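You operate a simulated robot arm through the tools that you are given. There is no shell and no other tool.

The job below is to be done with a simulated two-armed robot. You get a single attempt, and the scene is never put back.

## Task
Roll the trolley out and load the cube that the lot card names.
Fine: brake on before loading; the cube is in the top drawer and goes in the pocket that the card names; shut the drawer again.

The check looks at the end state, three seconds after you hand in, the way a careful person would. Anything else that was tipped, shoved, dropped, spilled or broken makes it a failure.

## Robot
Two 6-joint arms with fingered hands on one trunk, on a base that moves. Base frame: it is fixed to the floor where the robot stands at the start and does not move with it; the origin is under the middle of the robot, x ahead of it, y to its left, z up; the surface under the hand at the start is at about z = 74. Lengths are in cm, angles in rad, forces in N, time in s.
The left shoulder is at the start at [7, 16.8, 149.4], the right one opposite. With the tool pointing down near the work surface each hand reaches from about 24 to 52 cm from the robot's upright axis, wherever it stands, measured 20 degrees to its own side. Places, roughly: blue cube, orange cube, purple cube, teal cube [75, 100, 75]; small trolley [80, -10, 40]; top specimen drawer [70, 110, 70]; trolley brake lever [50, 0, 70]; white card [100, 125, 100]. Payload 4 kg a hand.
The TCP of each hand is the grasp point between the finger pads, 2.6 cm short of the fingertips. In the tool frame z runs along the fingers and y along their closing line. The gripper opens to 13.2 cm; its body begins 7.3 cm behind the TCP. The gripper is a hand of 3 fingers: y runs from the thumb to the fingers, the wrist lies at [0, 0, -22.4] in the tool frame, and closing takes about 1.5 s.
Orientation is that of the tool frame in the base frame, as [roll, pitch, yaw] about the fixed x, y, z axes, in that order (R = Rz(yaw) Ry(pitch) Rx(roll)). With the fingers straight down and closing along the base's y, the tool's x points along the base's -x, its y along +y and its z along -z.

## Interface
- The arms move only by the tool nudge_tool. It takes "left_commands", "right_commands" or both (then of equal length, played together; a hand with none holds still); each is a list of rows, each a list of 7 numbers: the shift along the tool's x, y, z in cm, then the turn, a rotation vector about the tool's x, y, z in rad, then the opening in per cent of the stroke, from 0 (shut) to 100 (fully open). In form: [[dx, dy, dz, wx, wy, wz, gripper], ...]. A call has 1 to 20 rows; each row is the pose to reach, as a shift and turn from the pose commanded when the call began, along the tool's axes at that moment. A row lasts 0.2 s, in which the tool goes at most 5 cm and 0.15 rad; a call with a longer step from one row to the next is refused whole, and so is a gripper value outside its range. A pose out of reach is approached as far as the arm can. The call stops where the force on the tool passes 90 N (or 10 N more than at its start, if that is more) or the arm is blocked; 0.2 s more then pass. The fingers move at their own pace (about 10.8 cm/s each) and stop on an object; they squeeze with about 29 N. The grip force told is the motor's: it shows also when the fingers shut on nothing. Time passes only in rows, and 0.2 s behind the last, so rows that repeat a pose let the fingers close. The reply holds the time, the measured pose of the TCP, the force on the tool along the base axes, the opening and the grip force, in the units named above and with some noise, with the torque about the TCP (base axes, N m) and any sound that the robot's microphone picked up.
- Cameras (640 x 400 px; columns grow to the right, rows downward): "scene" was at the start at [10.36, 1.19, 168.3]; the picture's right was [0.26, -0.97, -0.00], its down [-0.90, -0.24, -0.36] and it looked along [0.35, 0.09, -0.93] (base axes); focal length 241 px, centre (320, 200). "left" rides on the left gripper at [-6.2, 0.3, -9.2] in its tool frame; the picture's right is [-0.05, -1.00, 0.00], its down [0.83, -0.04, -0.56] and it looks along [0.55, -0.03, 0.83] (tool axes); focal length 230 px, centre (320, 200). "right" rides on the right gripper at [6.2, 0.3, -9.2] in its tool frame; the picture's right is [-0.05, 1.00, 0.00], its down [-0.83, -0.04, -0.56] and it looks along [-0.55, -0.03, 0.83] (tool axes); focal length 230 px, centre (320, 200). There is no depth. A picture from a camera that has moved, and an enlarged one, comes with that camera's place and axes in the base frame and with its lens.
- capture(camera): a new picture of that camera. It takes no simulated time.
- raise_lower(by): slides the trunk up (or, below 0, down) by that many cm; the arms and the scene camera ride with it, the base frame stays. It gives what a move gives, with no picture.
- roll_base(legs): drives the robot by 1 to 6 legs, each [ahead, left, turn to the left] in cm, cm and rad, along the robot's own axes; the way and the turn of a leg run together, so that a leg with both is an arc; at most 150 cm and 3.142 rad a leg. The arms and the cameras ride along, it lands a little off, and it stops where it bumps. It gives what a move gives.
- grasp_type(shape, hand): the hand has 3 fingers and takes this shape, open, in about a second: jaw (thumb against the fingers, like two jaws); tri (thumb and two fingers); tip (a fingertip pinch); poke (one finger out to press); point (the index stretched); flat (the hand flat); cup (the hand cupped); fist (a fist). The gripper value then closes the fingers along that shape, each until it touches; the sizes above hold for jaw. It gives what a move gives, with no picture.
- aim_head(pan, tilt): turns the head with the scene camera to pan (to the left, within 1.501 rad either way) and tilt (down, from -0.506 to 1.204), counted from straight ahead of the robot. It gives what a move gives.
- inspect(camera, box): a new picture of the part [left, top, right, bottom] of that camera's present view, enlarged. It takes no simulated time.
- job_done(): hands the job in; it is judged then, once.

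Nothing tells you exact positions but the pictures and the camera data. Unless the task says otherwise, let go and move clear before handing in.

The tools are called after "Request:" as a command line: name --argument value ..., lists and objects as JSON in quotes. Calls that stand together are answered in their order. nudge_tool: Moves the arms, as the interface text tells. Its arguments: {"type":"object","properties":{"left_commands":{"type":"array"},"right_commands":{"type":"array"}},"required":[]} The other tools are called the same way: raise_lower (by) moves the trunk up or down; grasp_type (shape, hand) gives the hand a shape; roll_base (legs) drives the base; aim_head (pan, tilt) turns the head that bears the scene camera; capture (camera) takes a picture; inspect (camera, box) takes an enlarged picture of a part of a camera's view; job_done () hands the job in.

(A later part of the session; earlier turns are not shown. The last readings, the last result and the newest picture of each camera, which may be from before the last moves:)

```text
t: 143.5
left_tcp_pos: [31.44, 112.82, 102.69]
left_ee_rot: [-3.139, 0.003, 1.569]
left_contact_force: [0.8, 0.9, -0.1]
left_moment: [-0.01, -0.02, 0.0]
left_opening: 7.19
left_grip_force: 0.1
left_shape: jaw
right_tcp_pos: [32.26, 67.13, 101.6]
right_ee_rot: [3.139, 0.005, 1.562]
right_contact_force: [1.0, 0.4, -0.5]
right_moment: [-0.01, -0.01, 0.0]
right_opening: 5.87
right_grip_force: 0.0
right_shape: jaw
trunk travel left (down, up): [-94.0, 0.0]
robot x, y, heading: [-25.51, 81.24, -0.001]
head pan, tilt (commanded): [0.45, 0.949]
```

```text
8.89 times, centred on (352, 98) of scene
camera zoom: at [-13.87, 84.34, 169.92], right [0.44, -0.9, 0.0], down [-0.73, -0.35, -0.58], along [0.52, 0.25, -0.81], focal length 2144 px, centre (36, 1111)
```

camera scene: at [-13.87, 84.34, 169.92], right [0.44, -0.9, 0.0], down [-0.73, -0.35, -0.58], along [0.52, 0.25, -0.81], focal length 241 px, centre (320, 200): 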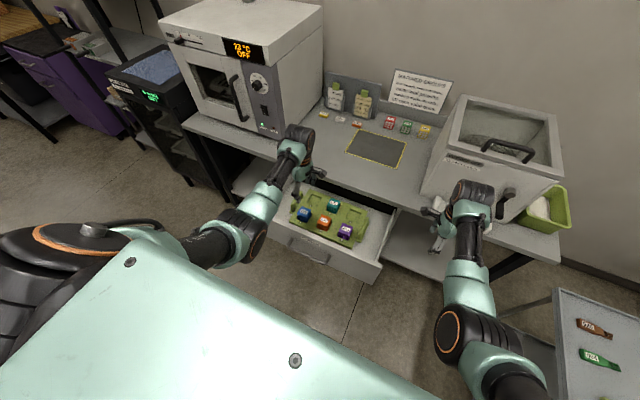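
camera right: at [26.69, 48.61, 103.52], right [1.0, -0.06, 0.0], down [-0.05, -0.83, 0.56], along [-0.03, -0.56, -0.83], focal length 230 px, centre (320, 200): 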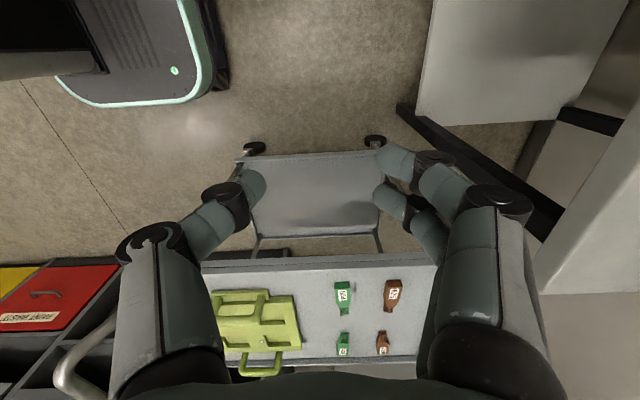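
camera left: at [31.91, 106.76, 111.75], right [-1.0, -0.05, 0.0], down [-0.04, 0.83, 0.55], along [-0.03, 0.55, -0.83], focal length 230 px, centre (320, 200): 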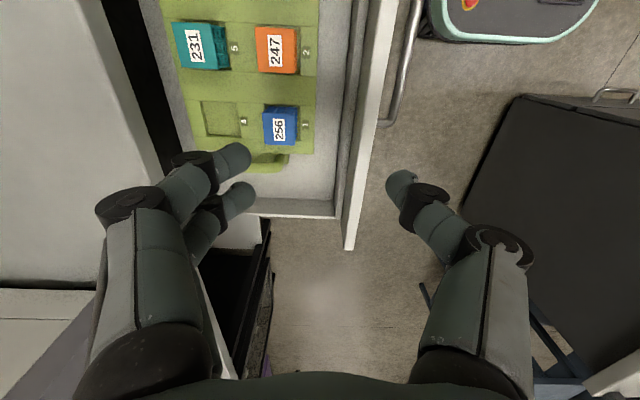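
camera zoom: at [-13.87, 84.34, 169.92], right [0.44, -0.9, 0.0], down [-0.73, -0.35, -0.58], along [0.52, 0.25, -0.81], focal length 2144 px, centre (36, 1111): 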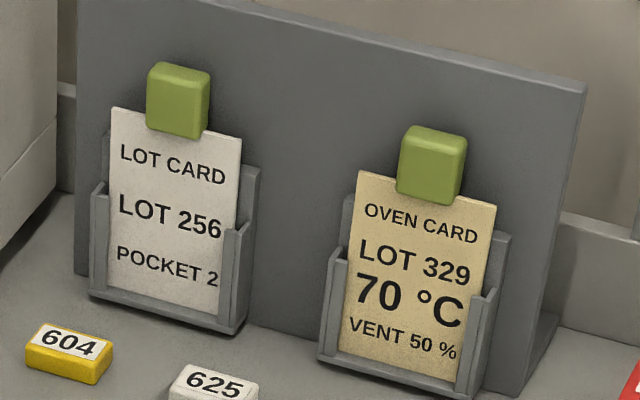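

Lot 256 is the blue cube; its top is at about [37.8, 117.6, 75], tray top z ≈ 70.8. I'll move the base so the left hand can come straight down over it, closing along x.

Request:
roll_base --legs '[[13, 8, 0]]'

Request:
raise_lower --by -9

Request:
capture --camera "left"

Request:
capture --camera "scene"

```text
t: 144.9
left_tcp_pos: [44.25, 120.65, 102.87]
left_ee_rot: [-3.141, 0.0, 1.568]
left_contact_force: [-0.7, 0.2, 0.0]
left_moment: [0.02, 0.0, 0.02]
left_opening: 7.21
left_grip_force: 0.0
left_shape: jaw
right_tcp_pos: [44.92, 74.91, 101.77]
right_ee_rot: [3.137, 0.004, 1.562]
right_contact_force: [0.0, -0.3, 0.8]
right_moment: [0.01, 0.0, 0.01]
right_opening: 5.9
right_grip_force: 0.0
right_shape: jaw
trunk travel left (down, up): [-94.0, 0.0]
robot x, y, heading: [-12.21, 89.58, 0.004]
head pan, tilt (commanded): [0.45, 0.949]
```

```text
t: 146.2
left_tcp_pos: [44.46, 120.69, 93.64]
left_ee_rot: [-3.141, 0.002, 1.569]
left_contact_force: [0.6, 0.2, 0.2]
left_moment: [-0.01, -0.01, 0.0]
left_opening: 7.2
left_grip_force: 0.0
left_shape: jaw
right_tcp_pos: [45.3, 74.95, 92.7]
right_ee_rot: [3.14, 0.003, 1.562]
right_contact_force: [0.0, -0.2, -0.2]
right_moment: [-0.01, 0.02, 0.02]
right_opening: 5.89
right_grip_force: 0.1
right_shape: jaw
trunk travel left (down, up): [-85.0, 9.0]
robot x, y, heading: [-12.7, 88.93, 0.004]
head pan, tilt (commanded): [0.45, 0.949]
```

```text
taken
camera left: at [44.8, 114.71, 102.81], right [-1.0, -0.05, 0.0], down [-0.04, 0.83, 0.55], along [-0.03, 0.55, -0.83], focal length 230 px, centre (320, 200)
```

left: 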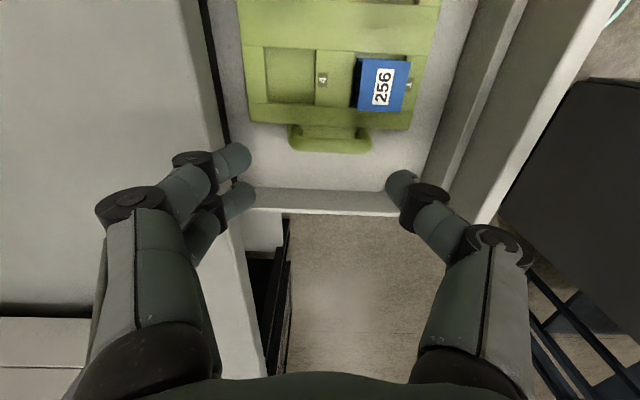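

```text
taken
camera scene: at [-1.02, 92.28, 160.93], right [0.44, -0.9, 0.0], down [-0.73, -0.36, -0.58], along [0.52, 0.25, -0.81], focal length 241 px, centre (320, 200)
```

scene: 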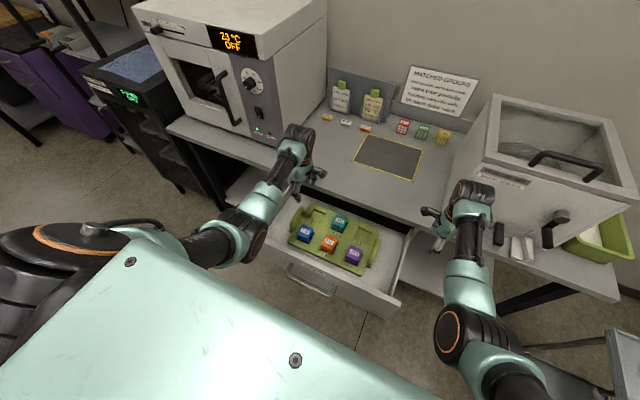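

Cube confirmed at [38.0, 117.7]. I'll move the left hand over it and open a bit, then check.

Request:
nudge_tool --left_commands '[[-1, -2.2, 1.5, 0, 0, 0, 65], [-2, -4.4, 3.5, 0, 0, 0, 65], [-3, -6.5, 5.6, 0, 0, 0, 65], [-3, -6.5, 5.6, 0, 0, 0, 65], [-3, -6.5, 5.6, 0, 0, 0, 65]]'

Request:
capture --camera "left"

Request:
inspect --camera "scene" --box '[260, 130, 400, 280]'

```text
t: 147.3
left_tcp_pos: [38.06, 117.73, 88.05]
left_ee_rot: [-3.139, 0.002, 1.569]
left_contact_force: [-0.2, -0.3, 0.4]
left_moment: [0.04, 0.03, 0.0]
left_opening: 8.57
left_grip_force: 0.1
left_shape: jaw
right_tcp_pos: [45.3, 75.0, 92.84]
right_ee_rot: [3.14, 0.007, 1.563]
right_contact_force: [0.0, 0.9, 0.1]
right_moment: [0.01, 0.03, -0.02]
right_opening: 5.91
right_grip_force: 0.1
right_shape: jaw
trunk travel left (down, up): [-85.0, 9.0]
robot x, y, heading: [-12.43, 89.26, 0.001]
head pan, tilt (commanded): [0.45, 0.949]
```

```text
taken
camera left: at [38.37, 111.64, 97.21], right [-1.0, -0.05, 0.0], down [-0.04, 0.83, 0.55], along [-0.03, 0.55, -0.83], focal length 230 px, centre (320, 200)
```

left: 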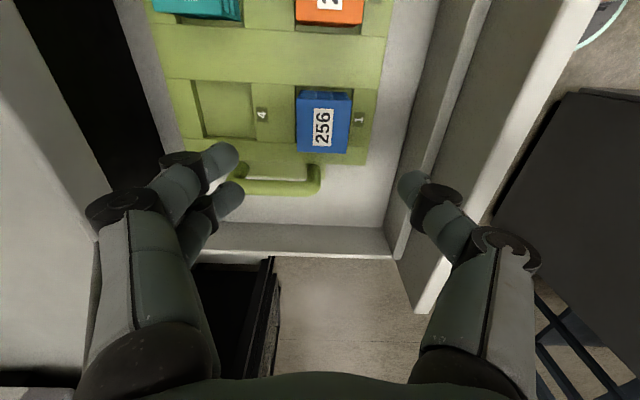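

```text
2.67 times, centred on (330, 205) of scene
camera zoom: at [-0.98, 92.31, 160.92], right [0.44, -0.9, 0.0], down [-0.73, -0.36, -0.58], along [0.52, 0.25, -0.81], focal length 643 px, centre (293, 187)
```

zoom: 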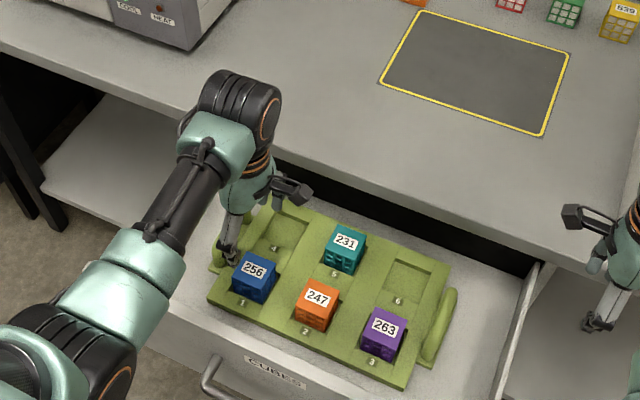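

The hand is centred over the blue cube with clear room on both sides. I'll descend to just above the tray surface.

Request:
nudge_tool --left_commands '[[0, -0.1, 3.5, 0, 0, 0, 65], [0, -0.2, 7, 0, 0, 0, 65], [0, -0.2, 9.5, 0, 0, 0, 65], [0, -0.2, 11.5, 0, 0, 0, 65], [0, -0.2, 12.8, 0, 0, 0, 65], [0, -0.2, 13.6, 0, 0, 0, 65], [0, -0.2, 13.6, 0, 0, 0, 65]]'

Request:
capture --camera "left"

Request:
inspect --camera "scene" --box '[280, 180, 400, 280]'

```text
t: 148.9
left_tcp_pos: [37.75, 117.69, 74.46]
left_ee_rot: [-3.141, 0.0, 1.569]
left_contact_force: [-0.3, -0.8, -0.2]
left_moment: [-0.04, -0.03, 0.01]
left_opening: 8.54
left_grip_force: 0.1
left_shape: jaw
right_tcp_pos: [45.28, 74.96, 92.6]
right_ee_rot: [3.139, 0.005, 1.563]
right_contact_force: [0.4, 0.0, -0.2]
right_moment: [0.0, 0.06, 0.0]
right_opening: 5.88
right_grip_force: 0.1
right_shape: jaw
trunk travel left (down, up): [-85.0, 9.0]
robot x, y, heading: [-12.37, 89.09, 0.002]
head pan, tilt (commanded): [0.45, 0.949]
```

```text
taken
camera left: at [38.08, 111.65, 83.63], right [-1.0, -0.05, 0.0], down [-0.04, 0.83, 0.55], along [-0.03, 0.55, -0.83], focal length 230 px, centre (320, 200)
```

left: 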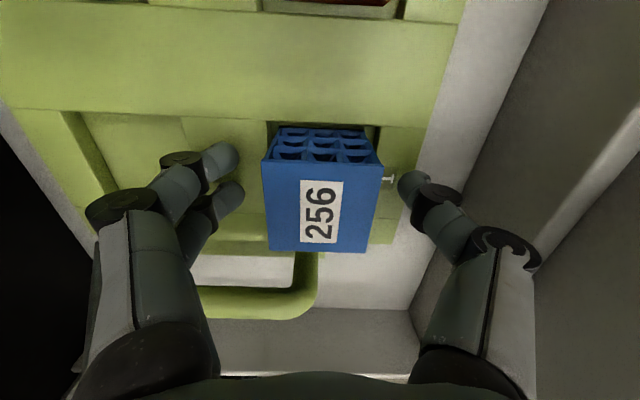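

```text
4.00 times, centred on (340, 230) of scene
camera zoom: at [-0.99, 92.3, 160.92], right [0.44, -0.9, 0.0], down [-0.73, -0.36, -0.58], along [0.52, 0.25, -0.81], focal length 965 px, centre (240, 80)
```

zoom: 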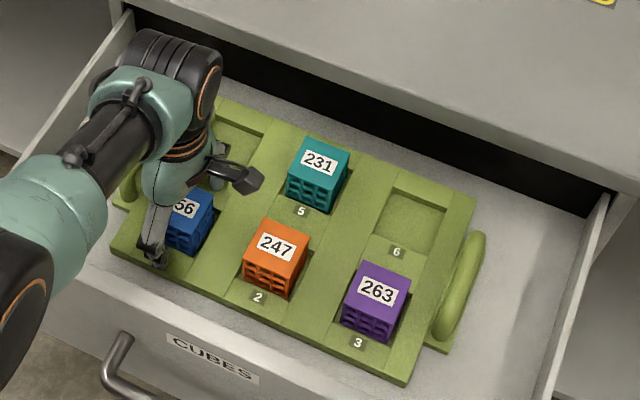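

The cube is neatly between thumb and fingers. I'll close on it and check the grip.

Request:
nudge_tool --left_commands '[[0, 0, 0, 0, 0, 0, 50], [0, 0, 0, 0, 0, 0, 40], [0, 0, 0, 0, 0, 0, 30], [0, 0, 0, 0, 0, 0, 20], [0, 0, 0, 0, 0, 0, 10], [0, 0, 0, 0, 0, 0, 5], [0, 0, 0, 0, 0, 0, 5], [0, 0, 0, 0, 0, 0, 5]]'

Request:
capture --camera "left"

```text
t: 150.8
left_tcp_pos: [37.67, 117.77, 74.41]
left_ee_rot: [-3.141, 0.002, 1.57]
left_contact_force: [-0.3, -0.9, 0.1]
left_moment: [-0.02, 0.0, 0.01]
left_opening: 4.36
left_grip_force: 28.8
left_shape: jaw
right_tcp_pos: [45.33, 75.04, 92.55]
right_ee_rot: [3.138, 0.006, 1.562]
right_contact_force: [-0.5, 0.4, -0.2]
right_moment: [-0.03, -0.01, -0.01]
right_opening: 5.88
right_grip_force: 0.1
right_shape: jaw
trunk travel left (down, up): [-85.0, 9.0]
robot x, y, heading: [-12.38, 89.14, -0.003]
head pan, tilt (commanded): [0.45, 0.949]
```

```text
taken
camera left: at [38.08, 111.66, 83.63], right [-1.0, -0.05, 0.0], down [-0.04, 0.83, 0.55], along [-0.03, 0.55, -0.83], focal length 230 px, centre (320, 200)
```

left: 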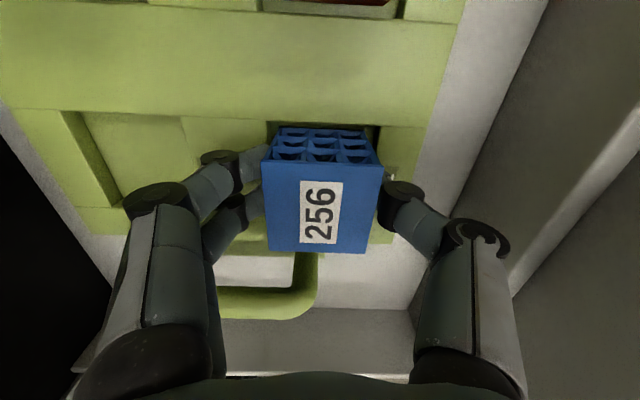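

Firm grip at 4.4 cm opening. I'll lift the cube straight up.

Request:
nudge_tool --left_commands '[[0, 0, -1, 0, 0, 0, 5], [0, 0, -2.5, 0, 0, 0, 5], [0, 0, -5, 0, 0, 0, 5], [0, 0, -7.5, 0, 0, 0, 5], [0, 0, -10, 0, 0, 0, 5], [0, 0, -12.5, 0, 0, 0, 5], [0, 0, -14.5, 0, 0, 0, 5]]'

Request:
capture --camera "left"

Request:
capture --camera "scene"

```text
t: 152.3
left_tcp_pos: [37.76, 117.85, 88.93]
left_ee_rot: [-3.139, 0.004, 1.568]
left_contact_force: [0.6, 0.2, 0.0]
left_moment: [0.01, 0.01, -0.01]
left_opening: 4.36
left_grip_force: 29.3
left_shape: jaw
right_tcp_pos: [45.22, 75.04, 92.6]
right_ee_rot: [3.141, 0.002, 1.562]
right_contact_force: [-0.9, 0.4, -0.5]
right_moment: [-0.02, -0.01, -0.01]
right_opening: 5.91
right_grip_force: 0.0
right_shape: jaw
trunk travel left (down, up): [-85.0, 9.0]
robot x, y, heading: [-12.49, 89.28, 0.0]
head pan, tilt (commanded): [0.45, 0.949]
```

```text
taken
camera left: at [38.13, 111.73, 98.07], right [-1.0, -0.05, 0.0], down [-0.04, 0.83, 0.55], along [-0.03, 0.55, -0.83], focal length 230 px, centre (320, 200)
```

left: 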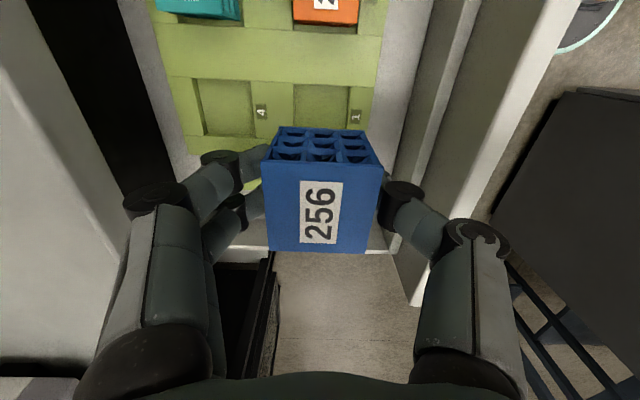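

```text
taken
camera scene: at [-1.0, 92.29, 160.92], right [0.44, -0.9, 0.0], down [-0.73, -0.36, -0.58], along [0.52, 0.25, -0.81], focal length 241 px, centre (320, 200)
```

scene: 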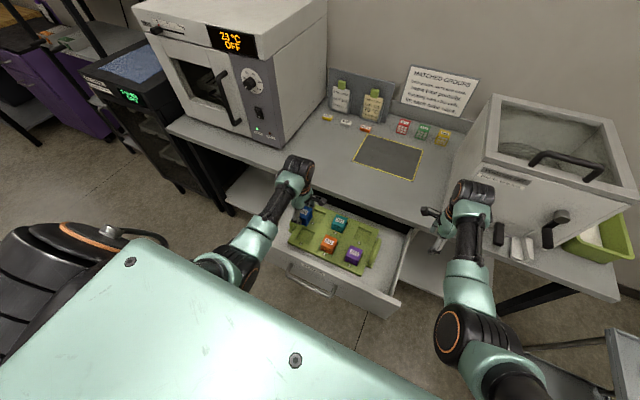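

The cube is held securely. I'll raise the trunk, back away from the drawer with the cube clear of everything, and turn right to approach the trolley from its left side.

Request:
raise_lower --by 9

Request:
roll_base --legs '[[-26, -6, 0]]'

Request:
capture --camera "scene"

Request:
capture --camera "left"

```text
t: 153.6
left_tcp_pos: [37.74, 117.75, 97.95]
left_ee_rot: [-3.14, 0.001, 1.569]
left_contact_force: [-0.5, -0.5, -0.1]
left_moment: [0.01, 0.0, 0.01]
left_opening: 4.36
left_grip_force: 28.3
left_shape: jaw
right_tcp_pos: [45.12, 75.11, 101.59]
right_ee_rot: [3.139, 0.005, 1.563]
right_contact_force: [0.3, -0.5, 0.4]
right_moment: [0.01, 0.02, 0.02]
right_opening: 5.91
right_grip_force: 0.2
right_shape: jaw
trunk travel left (down, up): [-94.0, 0.0]
robot x, y, heading: [-12.54, 89.39, 0.002]
head pan, tilt (commanded): [0.45, 0.949]
```

```text
t: 155.5
left_tcp_pos: [11.61, 111.71, 97.8]
left_ee_rot: [-3.138, 0.004, 1.57]
left_contact_force: [-0.5, -0.4, 0.0]
left_moment: [-0.01, 0.03, -0.02]
left_opening: 4.33
left_grip_force: 28.9
left_shape: jaw
right_tcp_pos: [19.01, 69.16, 101.55]
right_ee_rot: [-3.142, 0.005, 1.563]
right_contact_force: [0.2, 0.4, -0.5]
right_moment: [-0.01, 0.0, 0.01]
right_opening: 5.89
right_grip_force: 0.1
right_shape: jaw
trunk travel left (down, up): [-94.0, 0.0]
robot x, y, heading: [-38.72, 83.65, 0.007]
head pan, tilt (commanded): [0.45, 0.949]
```

```text
taken
camera scene: at [-26.92, 86.31, 169.89], right [0.44, -0.9, 0.0], down [-0.73, -0.36, -0.58], along [0.52, 0.25, -0.81], focal length 241 px, centre (320, 200)
```

scene: 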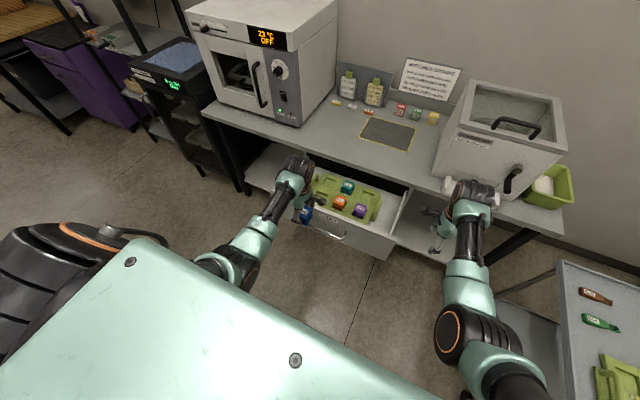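

```text
taken
camera left: at [12.09, 105.75, 106.93], right [-1.0, -0.05, 0.0], down [-0.04, 0.83, 0.55], along [-0.03, 0.55, -0.83], focal length 230 px, centre (320, 200)
```

left: 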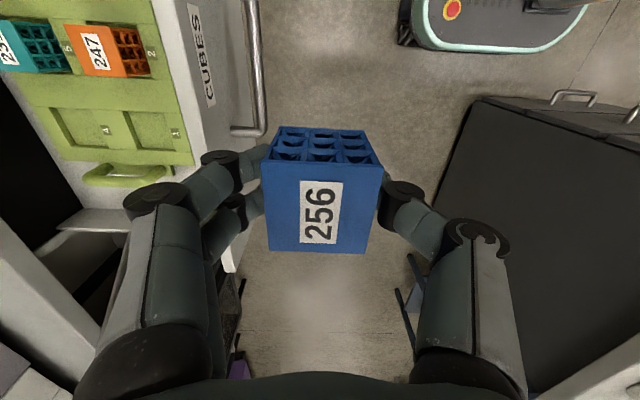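

All clear. I'll turn right by 90° in place, with the cube over open floor.

Request:
roll_base --legs '[[0, -3, 0], [0, 0, -0.785], [0, 0, -0.785]]'

Request:
aim_head --pan 0.3 --tilt 0.85

Request:
capture --camera "scene"

Request:
capture --camera "left"

```text
t: 160.5
left_tcp_pos: [-10.26, 30.02, 97.79]
left_ee_rot: [-3.141, 0.004, -0.002]
left_contact_force: [1.3, -0.1, 0.0]
left_moment: [0.01, 0.03, 0.02]
left_opening: 4.35
left_grip_force: 29.3
left_shape: jaw
right_tcp_pos: [-53.11, 22.73, 101.61]
right_ee_rot: [3.141, 0.006, -0.009]
right_contact_force: [-0.6, -0.2, 1.0]
right_moment: [-0.03, 0.0, -0.02]
right_opening: 5.9
right_grip_force: 0.1
right_shape: jaw
trunk travel left (down, up): [-94.0, 0.0]
robot x, y, heading: [-38.86, 80.19, -1.565]
head pan, tilt (commanded): [0.45, 0.949]
```

```text
t: 161.2
left_tcp_pos: [-10.33, 30.08, 97.82]
left_ee_rot: [-3.139, 0.001, -0.001]
left_contact_force: [-0.3, 0.2, -1.3]
left_moment: [0.0, 0.01, 0.0]
left_opening: 4.33
left_grip_force: 28.8
left_shape: jaw
right_tcp_pos: [-53.08, 22.69, 101.62]
right_ee_rot: [3.141, 0.004, -0.009]
right_contact_force: [-0.1, -0.6, -0.1]
right_moment: [0.01, 0.01, 0.01]
right_opening: 5.87
right_grip_force: 0.1
right_shape: jaw
trunk travel left (down, up): [-94.0, 0.0]
robot x, y, heading: [-38.71, 80.08, -1.571]
head pan, tilt (commanded): [0.3, 0.85]
```

```text
taken
camera scene: at [-36.46, 67.55, 170.67], right [-0.95, -0.3, 0.0], down [-0.22, 0.72, -0.66], along [0.2, -0.63, -0.75], focal length 241 px, centre (320, 200)
```

scene: 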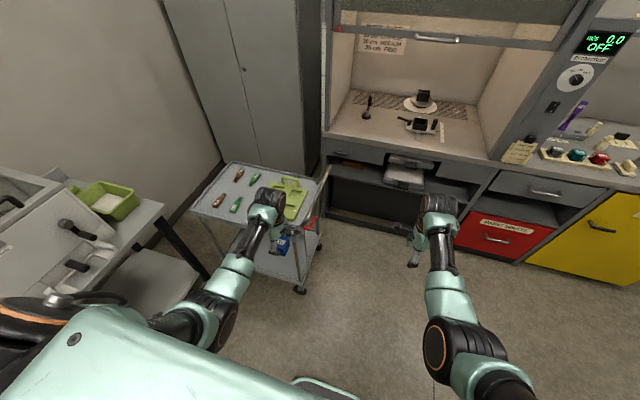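

```text
taken
camera left: at [-16.39, 29.81, 107.04], right [-0.05, 1.0, 0.0], down [0.83, 0.04, 0.55], along [0.55, 0.03, -0.83], focal length 230 px, centre (320, 200)
```

left: 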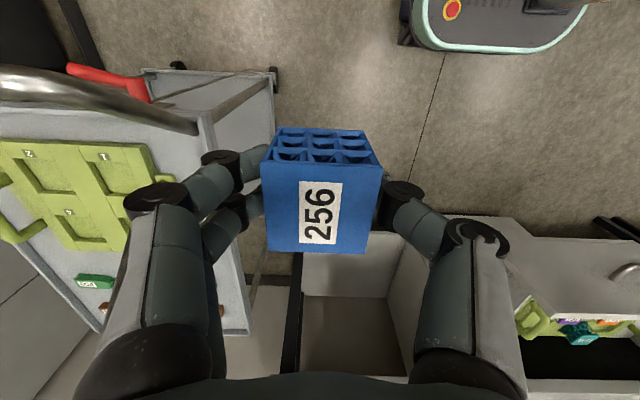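

Request:
inspect --camera "scene" --box '[190, 150, 340, 260]'

Request:
inspect --camera "left" --box '[0, 50, 200, 260]'

```text
3.64 times, centred on (265, 205) of scene
camera zoom: at [-36.46, 67.55, 170.67], right [-0.95, -0.3, 0.0], down [-0.22, 0.72, -0.66], along [0.2, -0.63, -0.75], focal length 877 px, centre (520, 182)
```

zoom: 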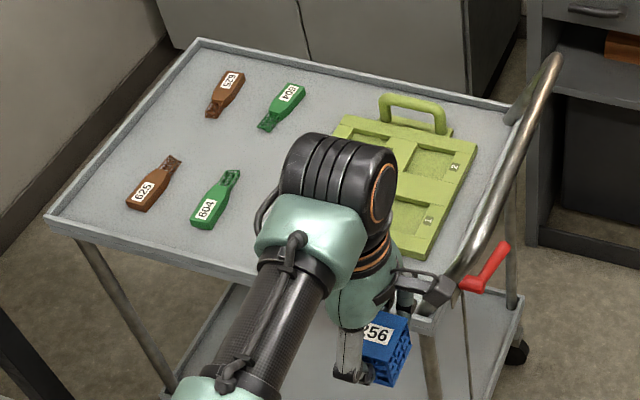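

```text
1.90 times, centred on (100, 155) of left
camera zoom: at [-16.39, 29.81, 107.04], right [-0.05, 1.0, 0.0], down [0.83, 0.04, 0.55], along [0.55, 0.03, -0.83], focal length 438 px, centre (739, 286)
```

zoom: 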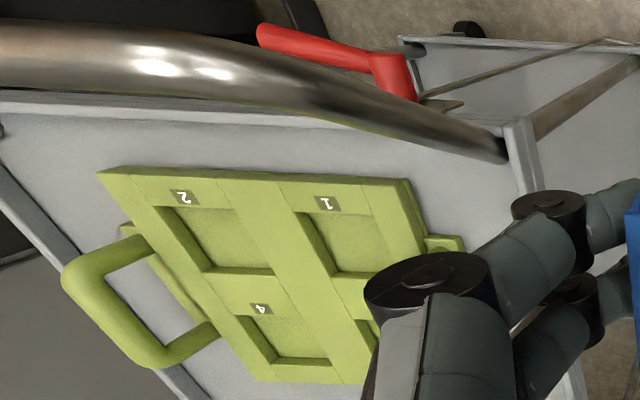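

Pocket 2 is at about [2.7, -12.5]; the brake lever is still horizontal. I'll extend the left hand 5 cm, then sidestep and drive up to the trolley's left side with the cube high above the tray.

Request:
nudge_tool --left_commands '[[0, 1.5, 0, 0, 0, 0, 5], [0, 3, 0, 0, 0, 0, 5], [0, 5, 0, 0, 0, 0, 5]]'

Request:
roll_base --legs '[[0, 13, 0], [30, 0, 0]]'

Request:
capture --camera "scene"

Request:
capture --camera "left"

Request:
capture --camera "right"

```text
t: 162.0
left_tcp_pos: [-10.35, 25.01, 97.77]
left_ee_rot: [-3.139, 0.001, -0.002]
left_contact_force: [-0.3, -0.7, -0.5]
left_moment: [-0.06, -0.02, 0.01]
left_opening: 4.32
left_grip_force: 28.9
left_shape: jaw
right_tcp_pos: [-53.1, 22.51, 101.62]
right_ee_rot: [3.141, 0.004, -0.01]
right_contact_force: [0.7, -0.9, 0.1]
right_moment: [-0.01, -0.02, 0.02]
right_opening: 5.89
right_grip_force: 0.2
right_shape: jaw
trunk travel left (down, up): [-94.0, 0.0]
robot x, y, heading: [-38.78, 80.37, -1.57]
head pan, tilt (commanded): [0.3, 0.85]
```

```text
t: 164.9
left_tcp_pos: [3.1, -4.71, 98.02]
left_ee_rot: [-3.141, 0.002, 0.001]
left_contact_force: [0.0, 0.8, -1.6]
left_moment: [0.0, -0.01, -0.04]
left_opening: 4.33
left_grip_force: 29.0
left_shape: jaw
right_tcp_pos: [-39.6, -7.35, 101.72]
right_ee_rot: [3.137, 0.004, -0.006]
right_contact_force: [-0.1, 1.0, 0.8]
right_moment: [0.01, -0.02, 0.02]
right_opening: 5.92
right_grip_force: 0.0
right_shape: jaw
trunk travel left (down, up): [-94.0, 0.0]
robot x, y, heading: [-25.49, 50.69, -1.565]
head pan, tilt (commanded): [0.3, 0.85]
```

```text
taken
camera scene: at [-23.13, 37.79, 170.7], right [-0.95, -0.3, 0.0], down [-0.23, 0.72, -0.66], along [0.2, -0.63, -0.75], focal length 241 px, centre (320, 200)
```

scene: 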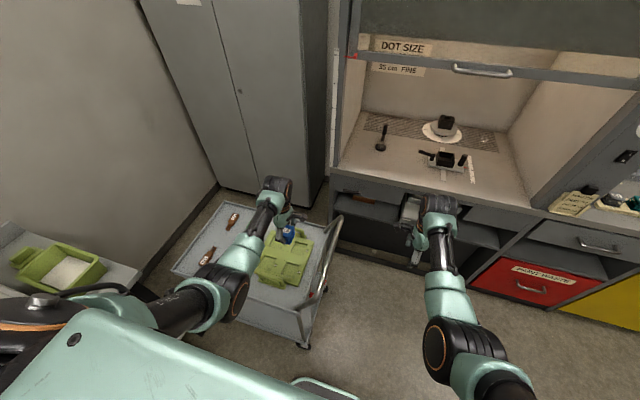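

```text
taken
camera left: at [-2.94, -4.98, 107.14], right [-0.05, 1.0, 0.0], down [0.83, 0.04, 0.55], along [0.55, 0.03, -0.83], focal length 230 px, centre (320, 200)
```

left: 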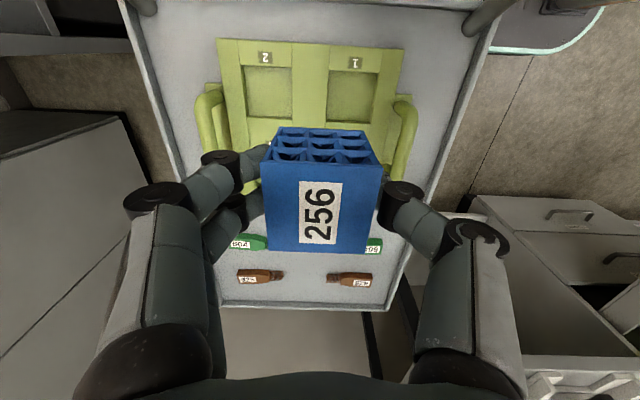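

```text
taken
camera right: at [-33.36, -7.66, 111.02], right [-0.06, -1.0, 0.0], down [-0.83, 0.05, 0.56], along [-0.56, 0.03, -0.83], focal length 230 px, centre (320, 200)
```

right: 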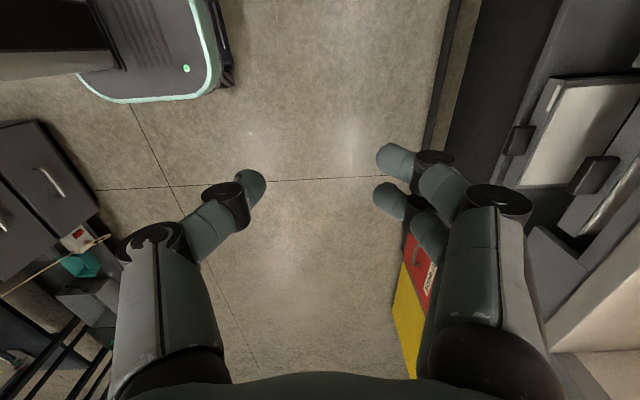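

Request:
inspect --camera "left" --box '[190, 20, 430, 170]'

Request:
inspect --camera "scene" --box '[230, 190, 350, 300]'

```text
2.67 times, centred on (310, 95) of left
camera zoom: at [-2.94, -4.98, 107.14], right [-0.05, 1.0, 0.0], down [0.83, 0.04, 0.55], along [0.55, 0.03, -0.83], focal length 614 px, centre (347, 480)
```

zoom: 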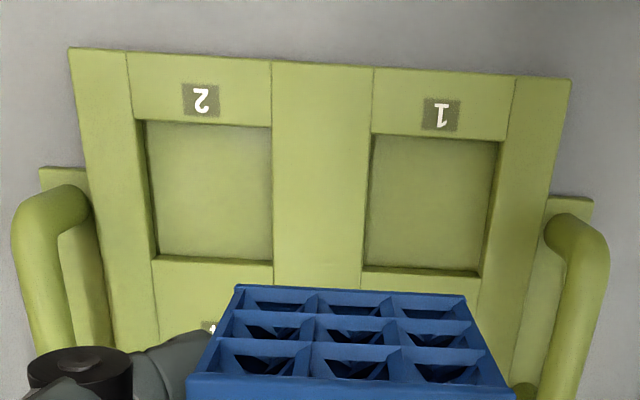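

```text
3.64 times, centred on (290, 245) of scene
camera zoom: at [-23.13, 37.79, 170.7], right [-0.95, -0.3, 0.0], down [-0.23, 0.72, -0.66], along [0.2, -0.63, -0.75], focal length 877 px, centre (429, 36)
```

zoom: 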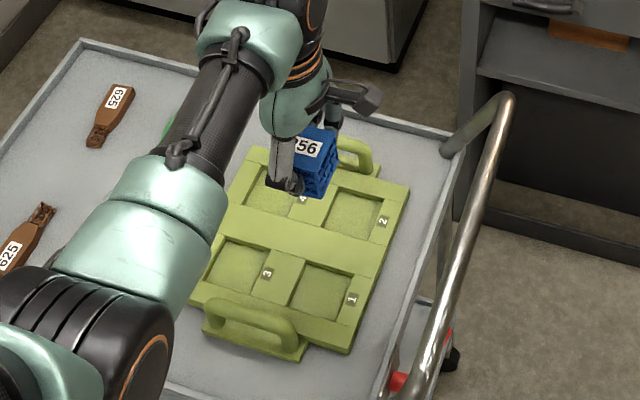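

Request:
inspect --camera "left" --box '[240, 110, 400, 270]'

```text
2.50 times, centred on (320, 190) of left
camera zoom: at [-2.94, -4.98, 107.14], right [-0.05, 1.0, 0.0], down [0.83, 0.04, 0.55], along [0.55, 0.03, -0.83], focal length 575 px, centre (320, 225)
```

zoom: 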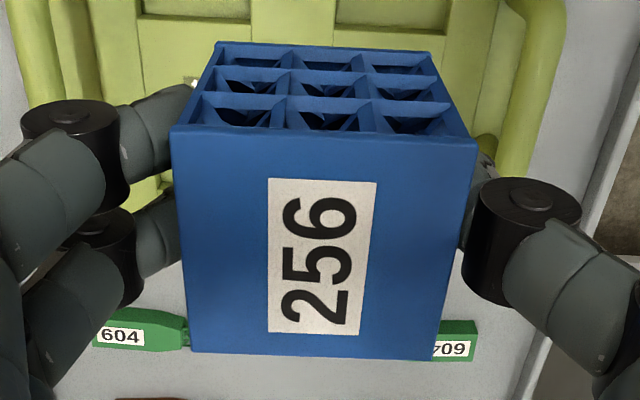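

Pocket 2's rim is centred at about [2.0, -11.0, 76.6] (5.8 cm wide); the cube is about 5 cm. I'll move in the last few centimetres and lower the trunk part way.

Request:
roll_base --legs '[[6.3, -1.1, 0]]'

Request:
raise_lower --by -8

Request:
capture --camera "left"

Request:
inspect --camera "scene" --box '[230, 190, 350, 300]'

```text
t: 165.9
left_tcp_pos: [2.12, -10.36, 98.2]
left_ee_rot: [3.136, 0.002, 0.0]
left_contact_force: [0.3, 0.3, -0.3]
left_moment: [-0.03, 0.03, -0.01]
left_opening: 4.3
left_grip_force: 28.7
left_shape: jaw
right_tcp_pos: [-40.49, -13.08, 102.1]
right_ee_rot: [3.134, 0.005, -0.006]
right_contact_force: [-0.5, 1.0, -0.3]
right_moment: [-0.07, -0.02, 0.02]
right_opening: 5.87
right_grip_force: 0.1
right_shape: jaw
trunk travel left (down, up): [-94.0, 0.0]
robot x, y, heading: [-26.9, 43.86, -1.565]
head pan, tilt (commanded): [0.3, 0.85]
```

```text
t: 167.1
left_tcp_pos: [2.08, -11.13, 89.86]
left_ee_rot: [-3.139, 0.002, 0.002]
left_contact_force: [-0.3, -0.2, -0.7]
left_moment: [-0.01, 0.01, -0.01]
left_opening: 4.29
left_grip_force: 29.2
left_shape: jaw
right_tcp_pos: [-40.62, -13.59, 93.69]
right_ee_rot: [3.14, 0.004, -0.003]
right_contact_force: [-0.1, -0.2, 0.9]
right_moment: [-0.04, 0.0, 0.0]
right_opening: 5.83
right_grip_force: 0.1
right_shape: jaw
trunk travel left (down, up): [-86.0, 8.0]
robot x, y, heading: [-26.34, 44.18, -1.562]
head pan, tilt (commanded): [0.3, 0.85]
```

```text
taken
camera left: at [-3.94, -11.25, 99.08], right [-0.05, 1.0, 0.0], down [0.83, 0.04, 0.55], along [0.55, 0.03, -0.83], focal length 230 px, centre (320, 200)
```

left: 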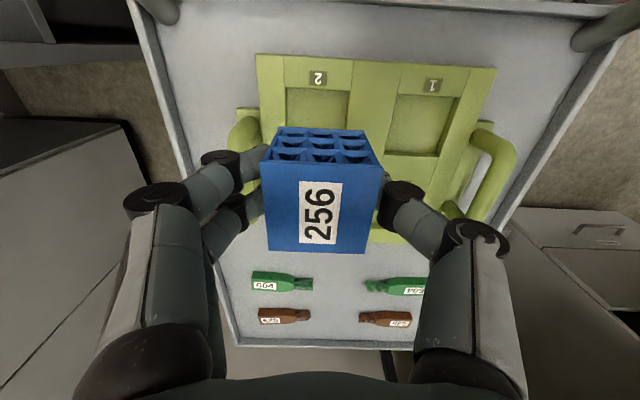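

```text
3.64 times, centred on (290, 245) of scene
camera zoom: at [-24.16, 31.44, 162.69], right [-0.95, -0.3, 0.0], down [-0.23, 0.72, -0.66], along [0.2, -0.63, -0.75], focal length 877 px, centre (429, 36)
```

zoom: 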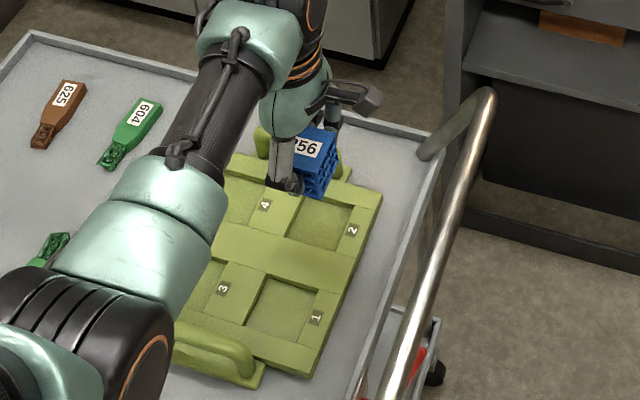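

Nearly aligned (TCP at [2.1, -11.1]). I'll lower 6.5 cm more with the trunk and compare the cube's bottom edges with the pocket rim.

Request:
raise_lower --by -6.5

Request:
capture --camera "left"

Request:
inspect --camera "left" --box '[220, 40, 420, 160]'

Request:
inspect --camera "scene" --box '[270, 205, 350, 265]'

```text
t: 168.1
left_tcp_pos: [2.09, -11.12, 83.34]
left_ee_rot: [-3.14, 0.0, 0.002]
left_contact_force: [0.0, -0.1, -0.5]
left_moment: [-0.02, -0.02, 0.0]
left_opening: 4.33
left_grip_force: 28.8
left_shape: jaw
right_tcp_pos: [-40.59, -13.67, 87.08]
right_ee_rot: [3.141, 0.004, -0.005]
right_contact_force: [-0.4, -0.4, 0.5]
right_moment: [0.01, 0.0, 0.03]
right_opening: 5.88
right_grip_force: 0.1
right_shape: jaw
trunk travel left (down, up): [-79.5, 14.5]
robot x, y, heading: [-26.78, 43.89, -1.564]
head pan, tilt (commanded): [0.3, 0.85]
```

```text
taken
camera left: at [-3.96, -11.34, 92.51], right [-0.05, 1.0, 0.0], down [0.83, 0.04, 0.55], along [0.55, 0.03, -0.83], focal length 230 px, centre (320, 200)
```

left: 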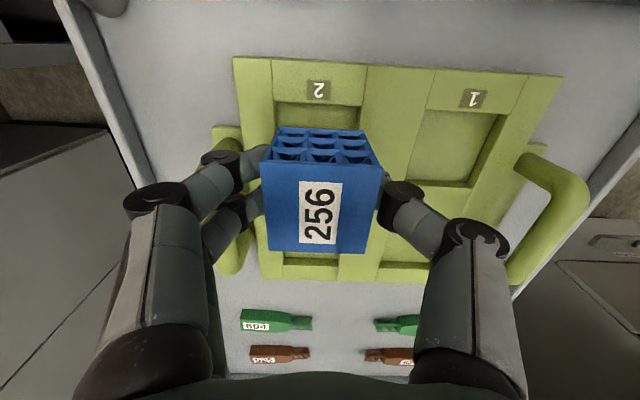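

```text
3.20 times, centred on (320, 100) of left
camera zoom: at [-3.96, -11.34, 92.51], right [-0.05, 1.0, 0.0], down [0.83, 0.04, 0.55], along [0.55, 0.03, -0.83], focal length 736 px, centre (320, 520)
```

zoom: 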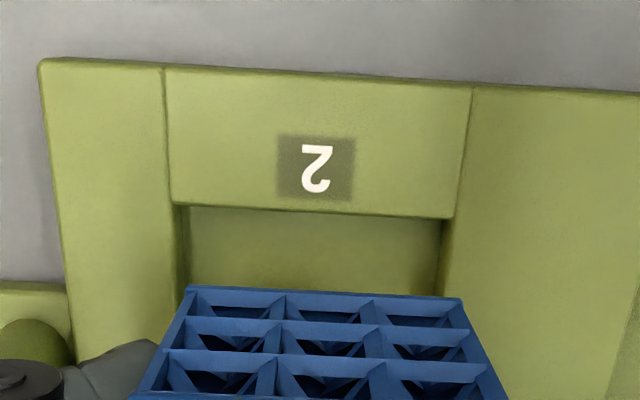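

```text
6.67 times, centred on (310, 235) of scene
camera zoom: at [-24.18, 31.28, 156.17], right [-0.95, -0.3, 0.0], down [-0.23, 0.72, -0.66], along [0.2, -0.63, -0.75], focal length 1608 px, centre (387, -33)
```

zoom: 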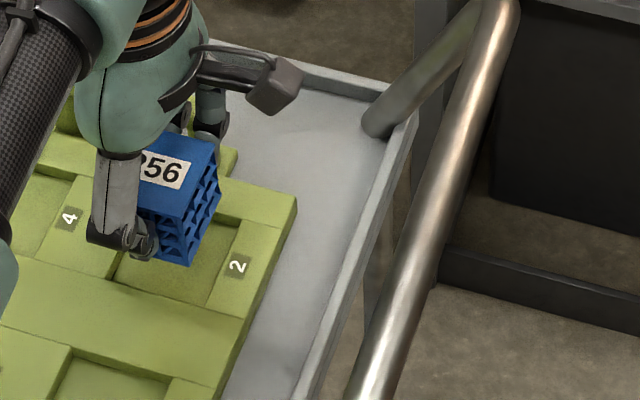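

Request:
inspect --camera "scene" --box '[280, 220, 310, 245]'

Request:
inspect --camera "left" --box '[250, 90, 400, 290]'

```text
16.00 times, centred on (295, 232) of scene
camera zoom: at [-24.18, 31.28, 156.17], right [-0.95, -0.3, 0.0], down [-0.23, 0.72, -0.66], along [0.2, -0.63, -0.75], focal length 3860 px, centre (720, -320)
```

zoom: 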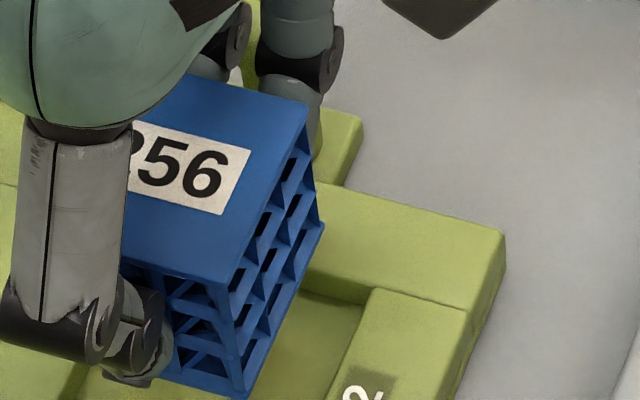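

```text
2.00 times, centred on (325, 190) of left
camera zoom: at [-3.96, -11.34, 92.51], right [-0.05, 1.0, 0.0], down [0.83, 0.04, 0.55], along [0.55, 0.03, -0.83], focal length 460 px, centre (310, 220)
```

zoom: 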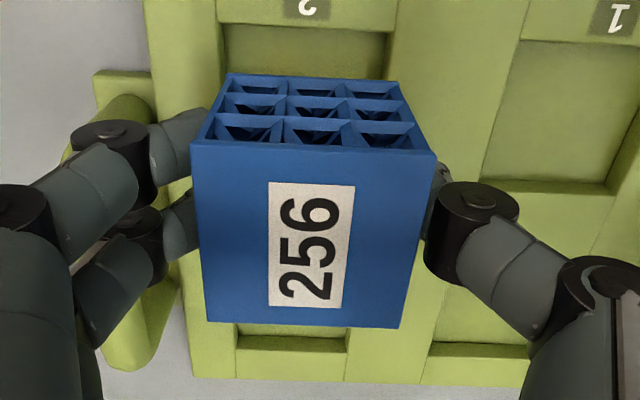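

The cube is about 4.8 cm and sits roughly 0.25 cm too far in +x and 0.2 cm in +y relative to the pocket. I'll correct that and lower to just above the rim, then check.

Request:
nudge_tool --left_commands '[[-0.15, 0.1, 0.3, 0, 0, 0, 5], [-0.25, 0.18, 0.8, 0, 0, 0, 5], [-0.25, 0.18, 1.5, 0, 0, 0, 5], [-0.25, 0.18, 2.0, 0, 0, 0, 5], [-0.25, 0.18, 2.0, 0, 0, 0, 5]]'

Request:
inspect --camera "left" --box '[220, 40, 420, 160]'

Request:
inspect --camera "scene" --box '[275, 215, 325, 250]'

```text
t: 169.3
left_tcp_pos: [1.81, -11.36, 81.27]
left_ee_rot: [-3.14, 0.003, 0.003]
left_contact_force: [0.2, -0.4, -1.0]
left_moment: [0.01, 0.03, 0.01]
left_opening: 4.33
left_grip_force: 29.1
left_shape: jaw
right_tcp_pos: [-40.61, -13.71, 87.05]
right_ee_rot: [3.141, 0.003, -0.004]
right_contact_force: [0.4, -1.2, 1.1]
right_moment: [0.02, 0.04, 0.01]
right_opening: 5.91
right_grip_force: 0.0
right_shape: jaw
trunk travel left (down, up): [-79.5, 14.5]
robot x, y, heading: [-26.84, 44.59, -1.56]
head pan, tilt (commanded): [0.3, 0.85]
```

```text
3.20 times, centred on (320, 100) of left
camera zoom: at [-4.21, -11.56, 90.51], right [-0.05, 1.0, 0.0], down [0.83, 0.04, 0.55], along [0.55, 0.03, -0.83], focal length 736 px, centre (320, 520)
```

zoom: 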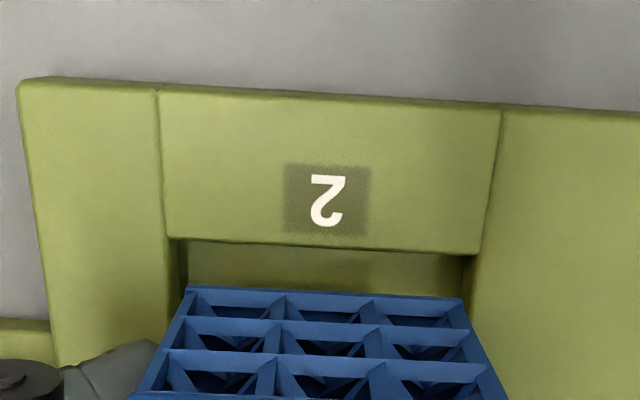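

```text
11.43 times, centred on (300, 232) of scene
camera zoom: at [-24.19, 31.27, 156.17], right [-0.95, -0.3, 0.0], down [-0.23, 0.72, -0.66], along [0.2, -0.63, -0.75], focal length 2757 px, centre (549, -171)
```

zoom: 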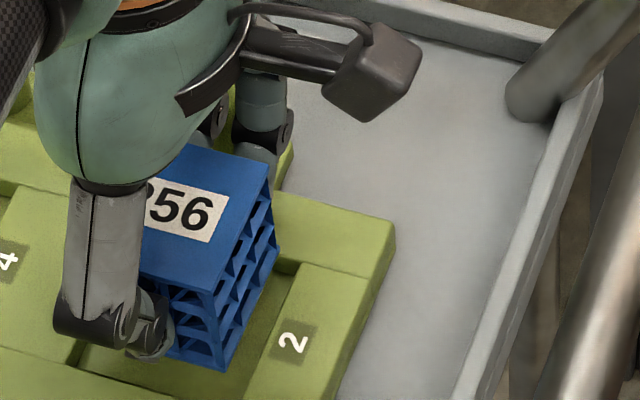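

Aligned within about a millimetre. I'll lower into the pocket in small steps, watching the force.

Request:
nudge_tool --left_commands '[[0, 0, 0.4, 0, 0, 0, 5], [0, 0, 0.8, 0, 0, 0, 5], [0, 0, 1.2, 0, 0, 0, 5], [0, 0, 1.2, 0, 0, 0, 5]]'

Request:
inspect --camera "left" --box '[220, 40, 420, 160]'

Request:
inspect --camera "scene" --box '[275, 215, 325, 250]'

```text
t: 170.3
left_tcp_pos: [1.78, -11.26, 80.19]
left_ee_rot: [-3.14, 0.002, 0.0]
left_contact_force: [0.1, 0.0, -0.8]
left_moment: [-0.03, -0.03, -0.02]
left_opening: 4.32
left_grip_force: 28.9
left_shape: jaw
right_tcp_pos: [-40.55, -13.65, 87.09]
right_ee_rot: [-3.141, 0.003, -0.006]
right_contact_force: [-0.1, -0.8, -0.2]
right_moment: [0.01, 0.02, 0.02]
right_opening: 5.89
right_grip_force: 0.0
right_shape: jaw
trunk travel left (down, up): [-79.5, 14.5]
robot x, y, heading: [-26.51, 44.19, -1.559]
head pan, tilt (commanded): [0.3, 0.85]
```

```text
3.20 times, centred on (320, 100) of left
camera zoom: at [-4.22, -11.52, 89.31], right [-0.05, 1.0, 0.0], down [0.83, 0.04, 0.55], along [0.55, 0.03, -0.83], focal length 736 px, centre (320, 520)
```

zoom: 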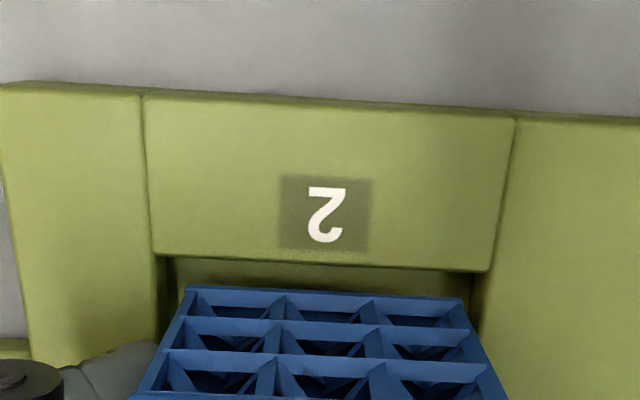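

```text
11.43 times, centred on (300, 232) of scene
camera zoom: at [-24.18, 31.26, 156.17], right [-0.95, -0.3, 0.0], down [-0.23, 0.72, -0.66], along [0.2, -0.63, -0.75], focal length 2757 px, centre (549, -171)
```

zoom: 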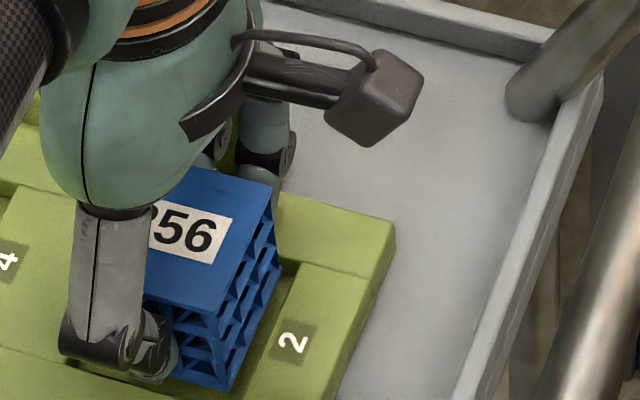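

Request:
nudge_tool --left_commands '[[0, 0, 0.3, 0, 0, 0, 5], [0, 0, 0.6, 0, 0, 0, 5], [0, 0, 0.6, 0, 0, 0, 5]]'

Request:
inspect --camera "left" --box '[220, 40, 420, 160]'

Request:
inspect --camera "scene" --box '[275, 215, 325, 250]'

```text
t: 171.1
left_tcp_pos: [1.75, -11.13, 79.53]
left_ee_rot: [-3.139, 0.002, 0.001]
left_contact_force: [-0.4, 1.0, -0.8]
left_moment: [-0.01, -0.02, -0.04]
left_opening: 4.34
left_grip_force: 28.9
left_shape: jaw
right_tcp_pos: [-40.58, -13.65, 87.11]
right_ee_rot: [3.139, 0.001, -0.006]
right_contact_force: [-0.5, 0.2, 0.4]
right_moment: [-0.02, 0.0, -0.01]
right_opening: 5.9
right_grip_force: 0.0
right_shape: jaw
trunk travel left (down, up): [-79.5, 14.5]
robot x, y, heading: [-26.46, 44.06, -1.564]
head pan, tilt (commanded): [0.3, 0.85]
```

```text
3.20 times, centred on (320, 100) of left
camera zoom: at [-4.23, -11.53, 88.73], right [-0.05, 1.0, 0.0], down [0.83, 0.04, 0.55], along [0.55, 0.03, -0.83], focal length 736 px, centre (320, 520)
```

zoom: 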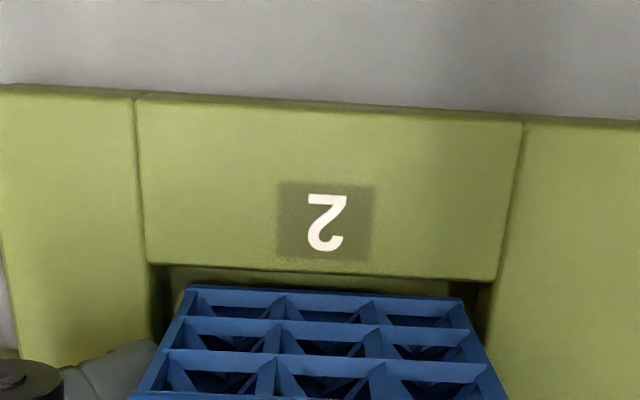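

```text
11.43 times, centred on (300, 232) of scene
camera zoom: at [-24.18, 31.26, 156.17], right [-0.95, -0.3, 0.0], down [-0.23, 0.72, -0.66], along [0.2, -0.63, -0.75], focal length 2757 px, centre (549, -171)
```

zoom: 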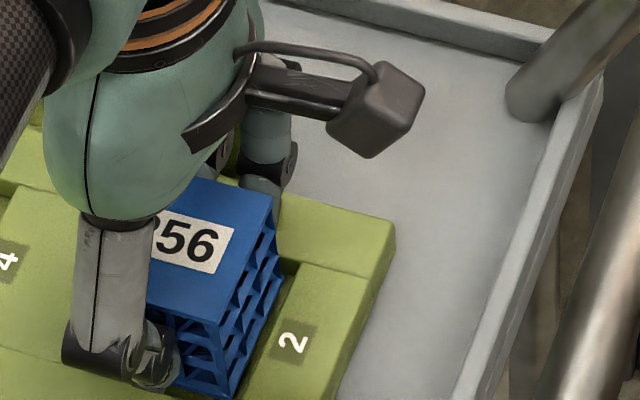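

Request:
nudge_tool --left_commands '[[0, 0, 0.15, 0, 0, 0, 5], [0, 0, 0.3, 0, 0, 0, 5], [0, 0, 0.3, 0, 0, 0, 5]]'

Request:
inspect --camera "left" --box '[220, 40, 420, 160]'

Request:
capture --camera "left"

```text
t: 171.9
left_tcp_pos: [1.84, -11.28, 79.25]
left_ee_rot: [-3.14, 0.003, 0.002]
left_contact_force: [0.1, 0.2, -0.3]
left_moment: [-0.01, -0.03, -0.02]
left_opening: 4.31
left_grip_force: 28.7
left_shape: jaw
right_tcp_pos: [-40.61, -13.65, 87.16]
right_ee_rot: [3.141, 0.003, -0.004]
right_contact_force: [0.7, 0.4, 0.5]
right_moment: [0.01, 0.0, 0.01]
right_opening: 5.91
right_grip_force: 0.1
right_shape: jaw
trunk travel left (down, up): [-79.5, 14.5]
robot x, y, heading: [-26.27, 44.03, -1.562]
head pan, tilt (commanded): [0.3, 0.85]
```

```text
3.20 times, centred on (320, 100) of left
camera zoom: at [-4.25, -11.53, 88.41], right [-0.05, 1.0, 0.0], down [0.83, 0.04, 0.55], along [0.55, 0.03, -0.83], focal length 736 px, centre (320, 520)
```

zoom: 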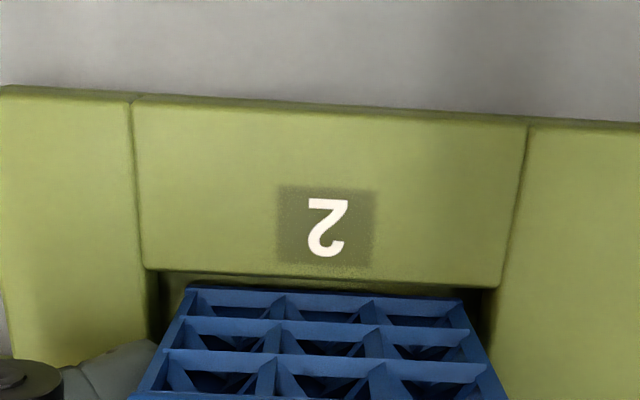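

```text
taken
camera left: at [-4.25, -11.53, 88.41], right [-0.05, 1.0, 0.0], down [0.83, 0.04, 0.55], along [0.55, 0.03, -0.83], focal length 230 px, centre (320, 200)
```

left: 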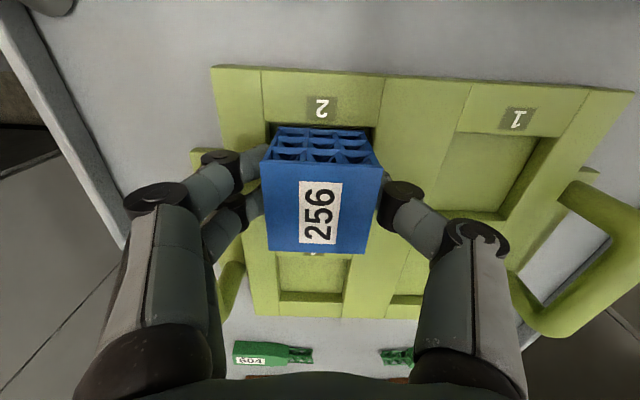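

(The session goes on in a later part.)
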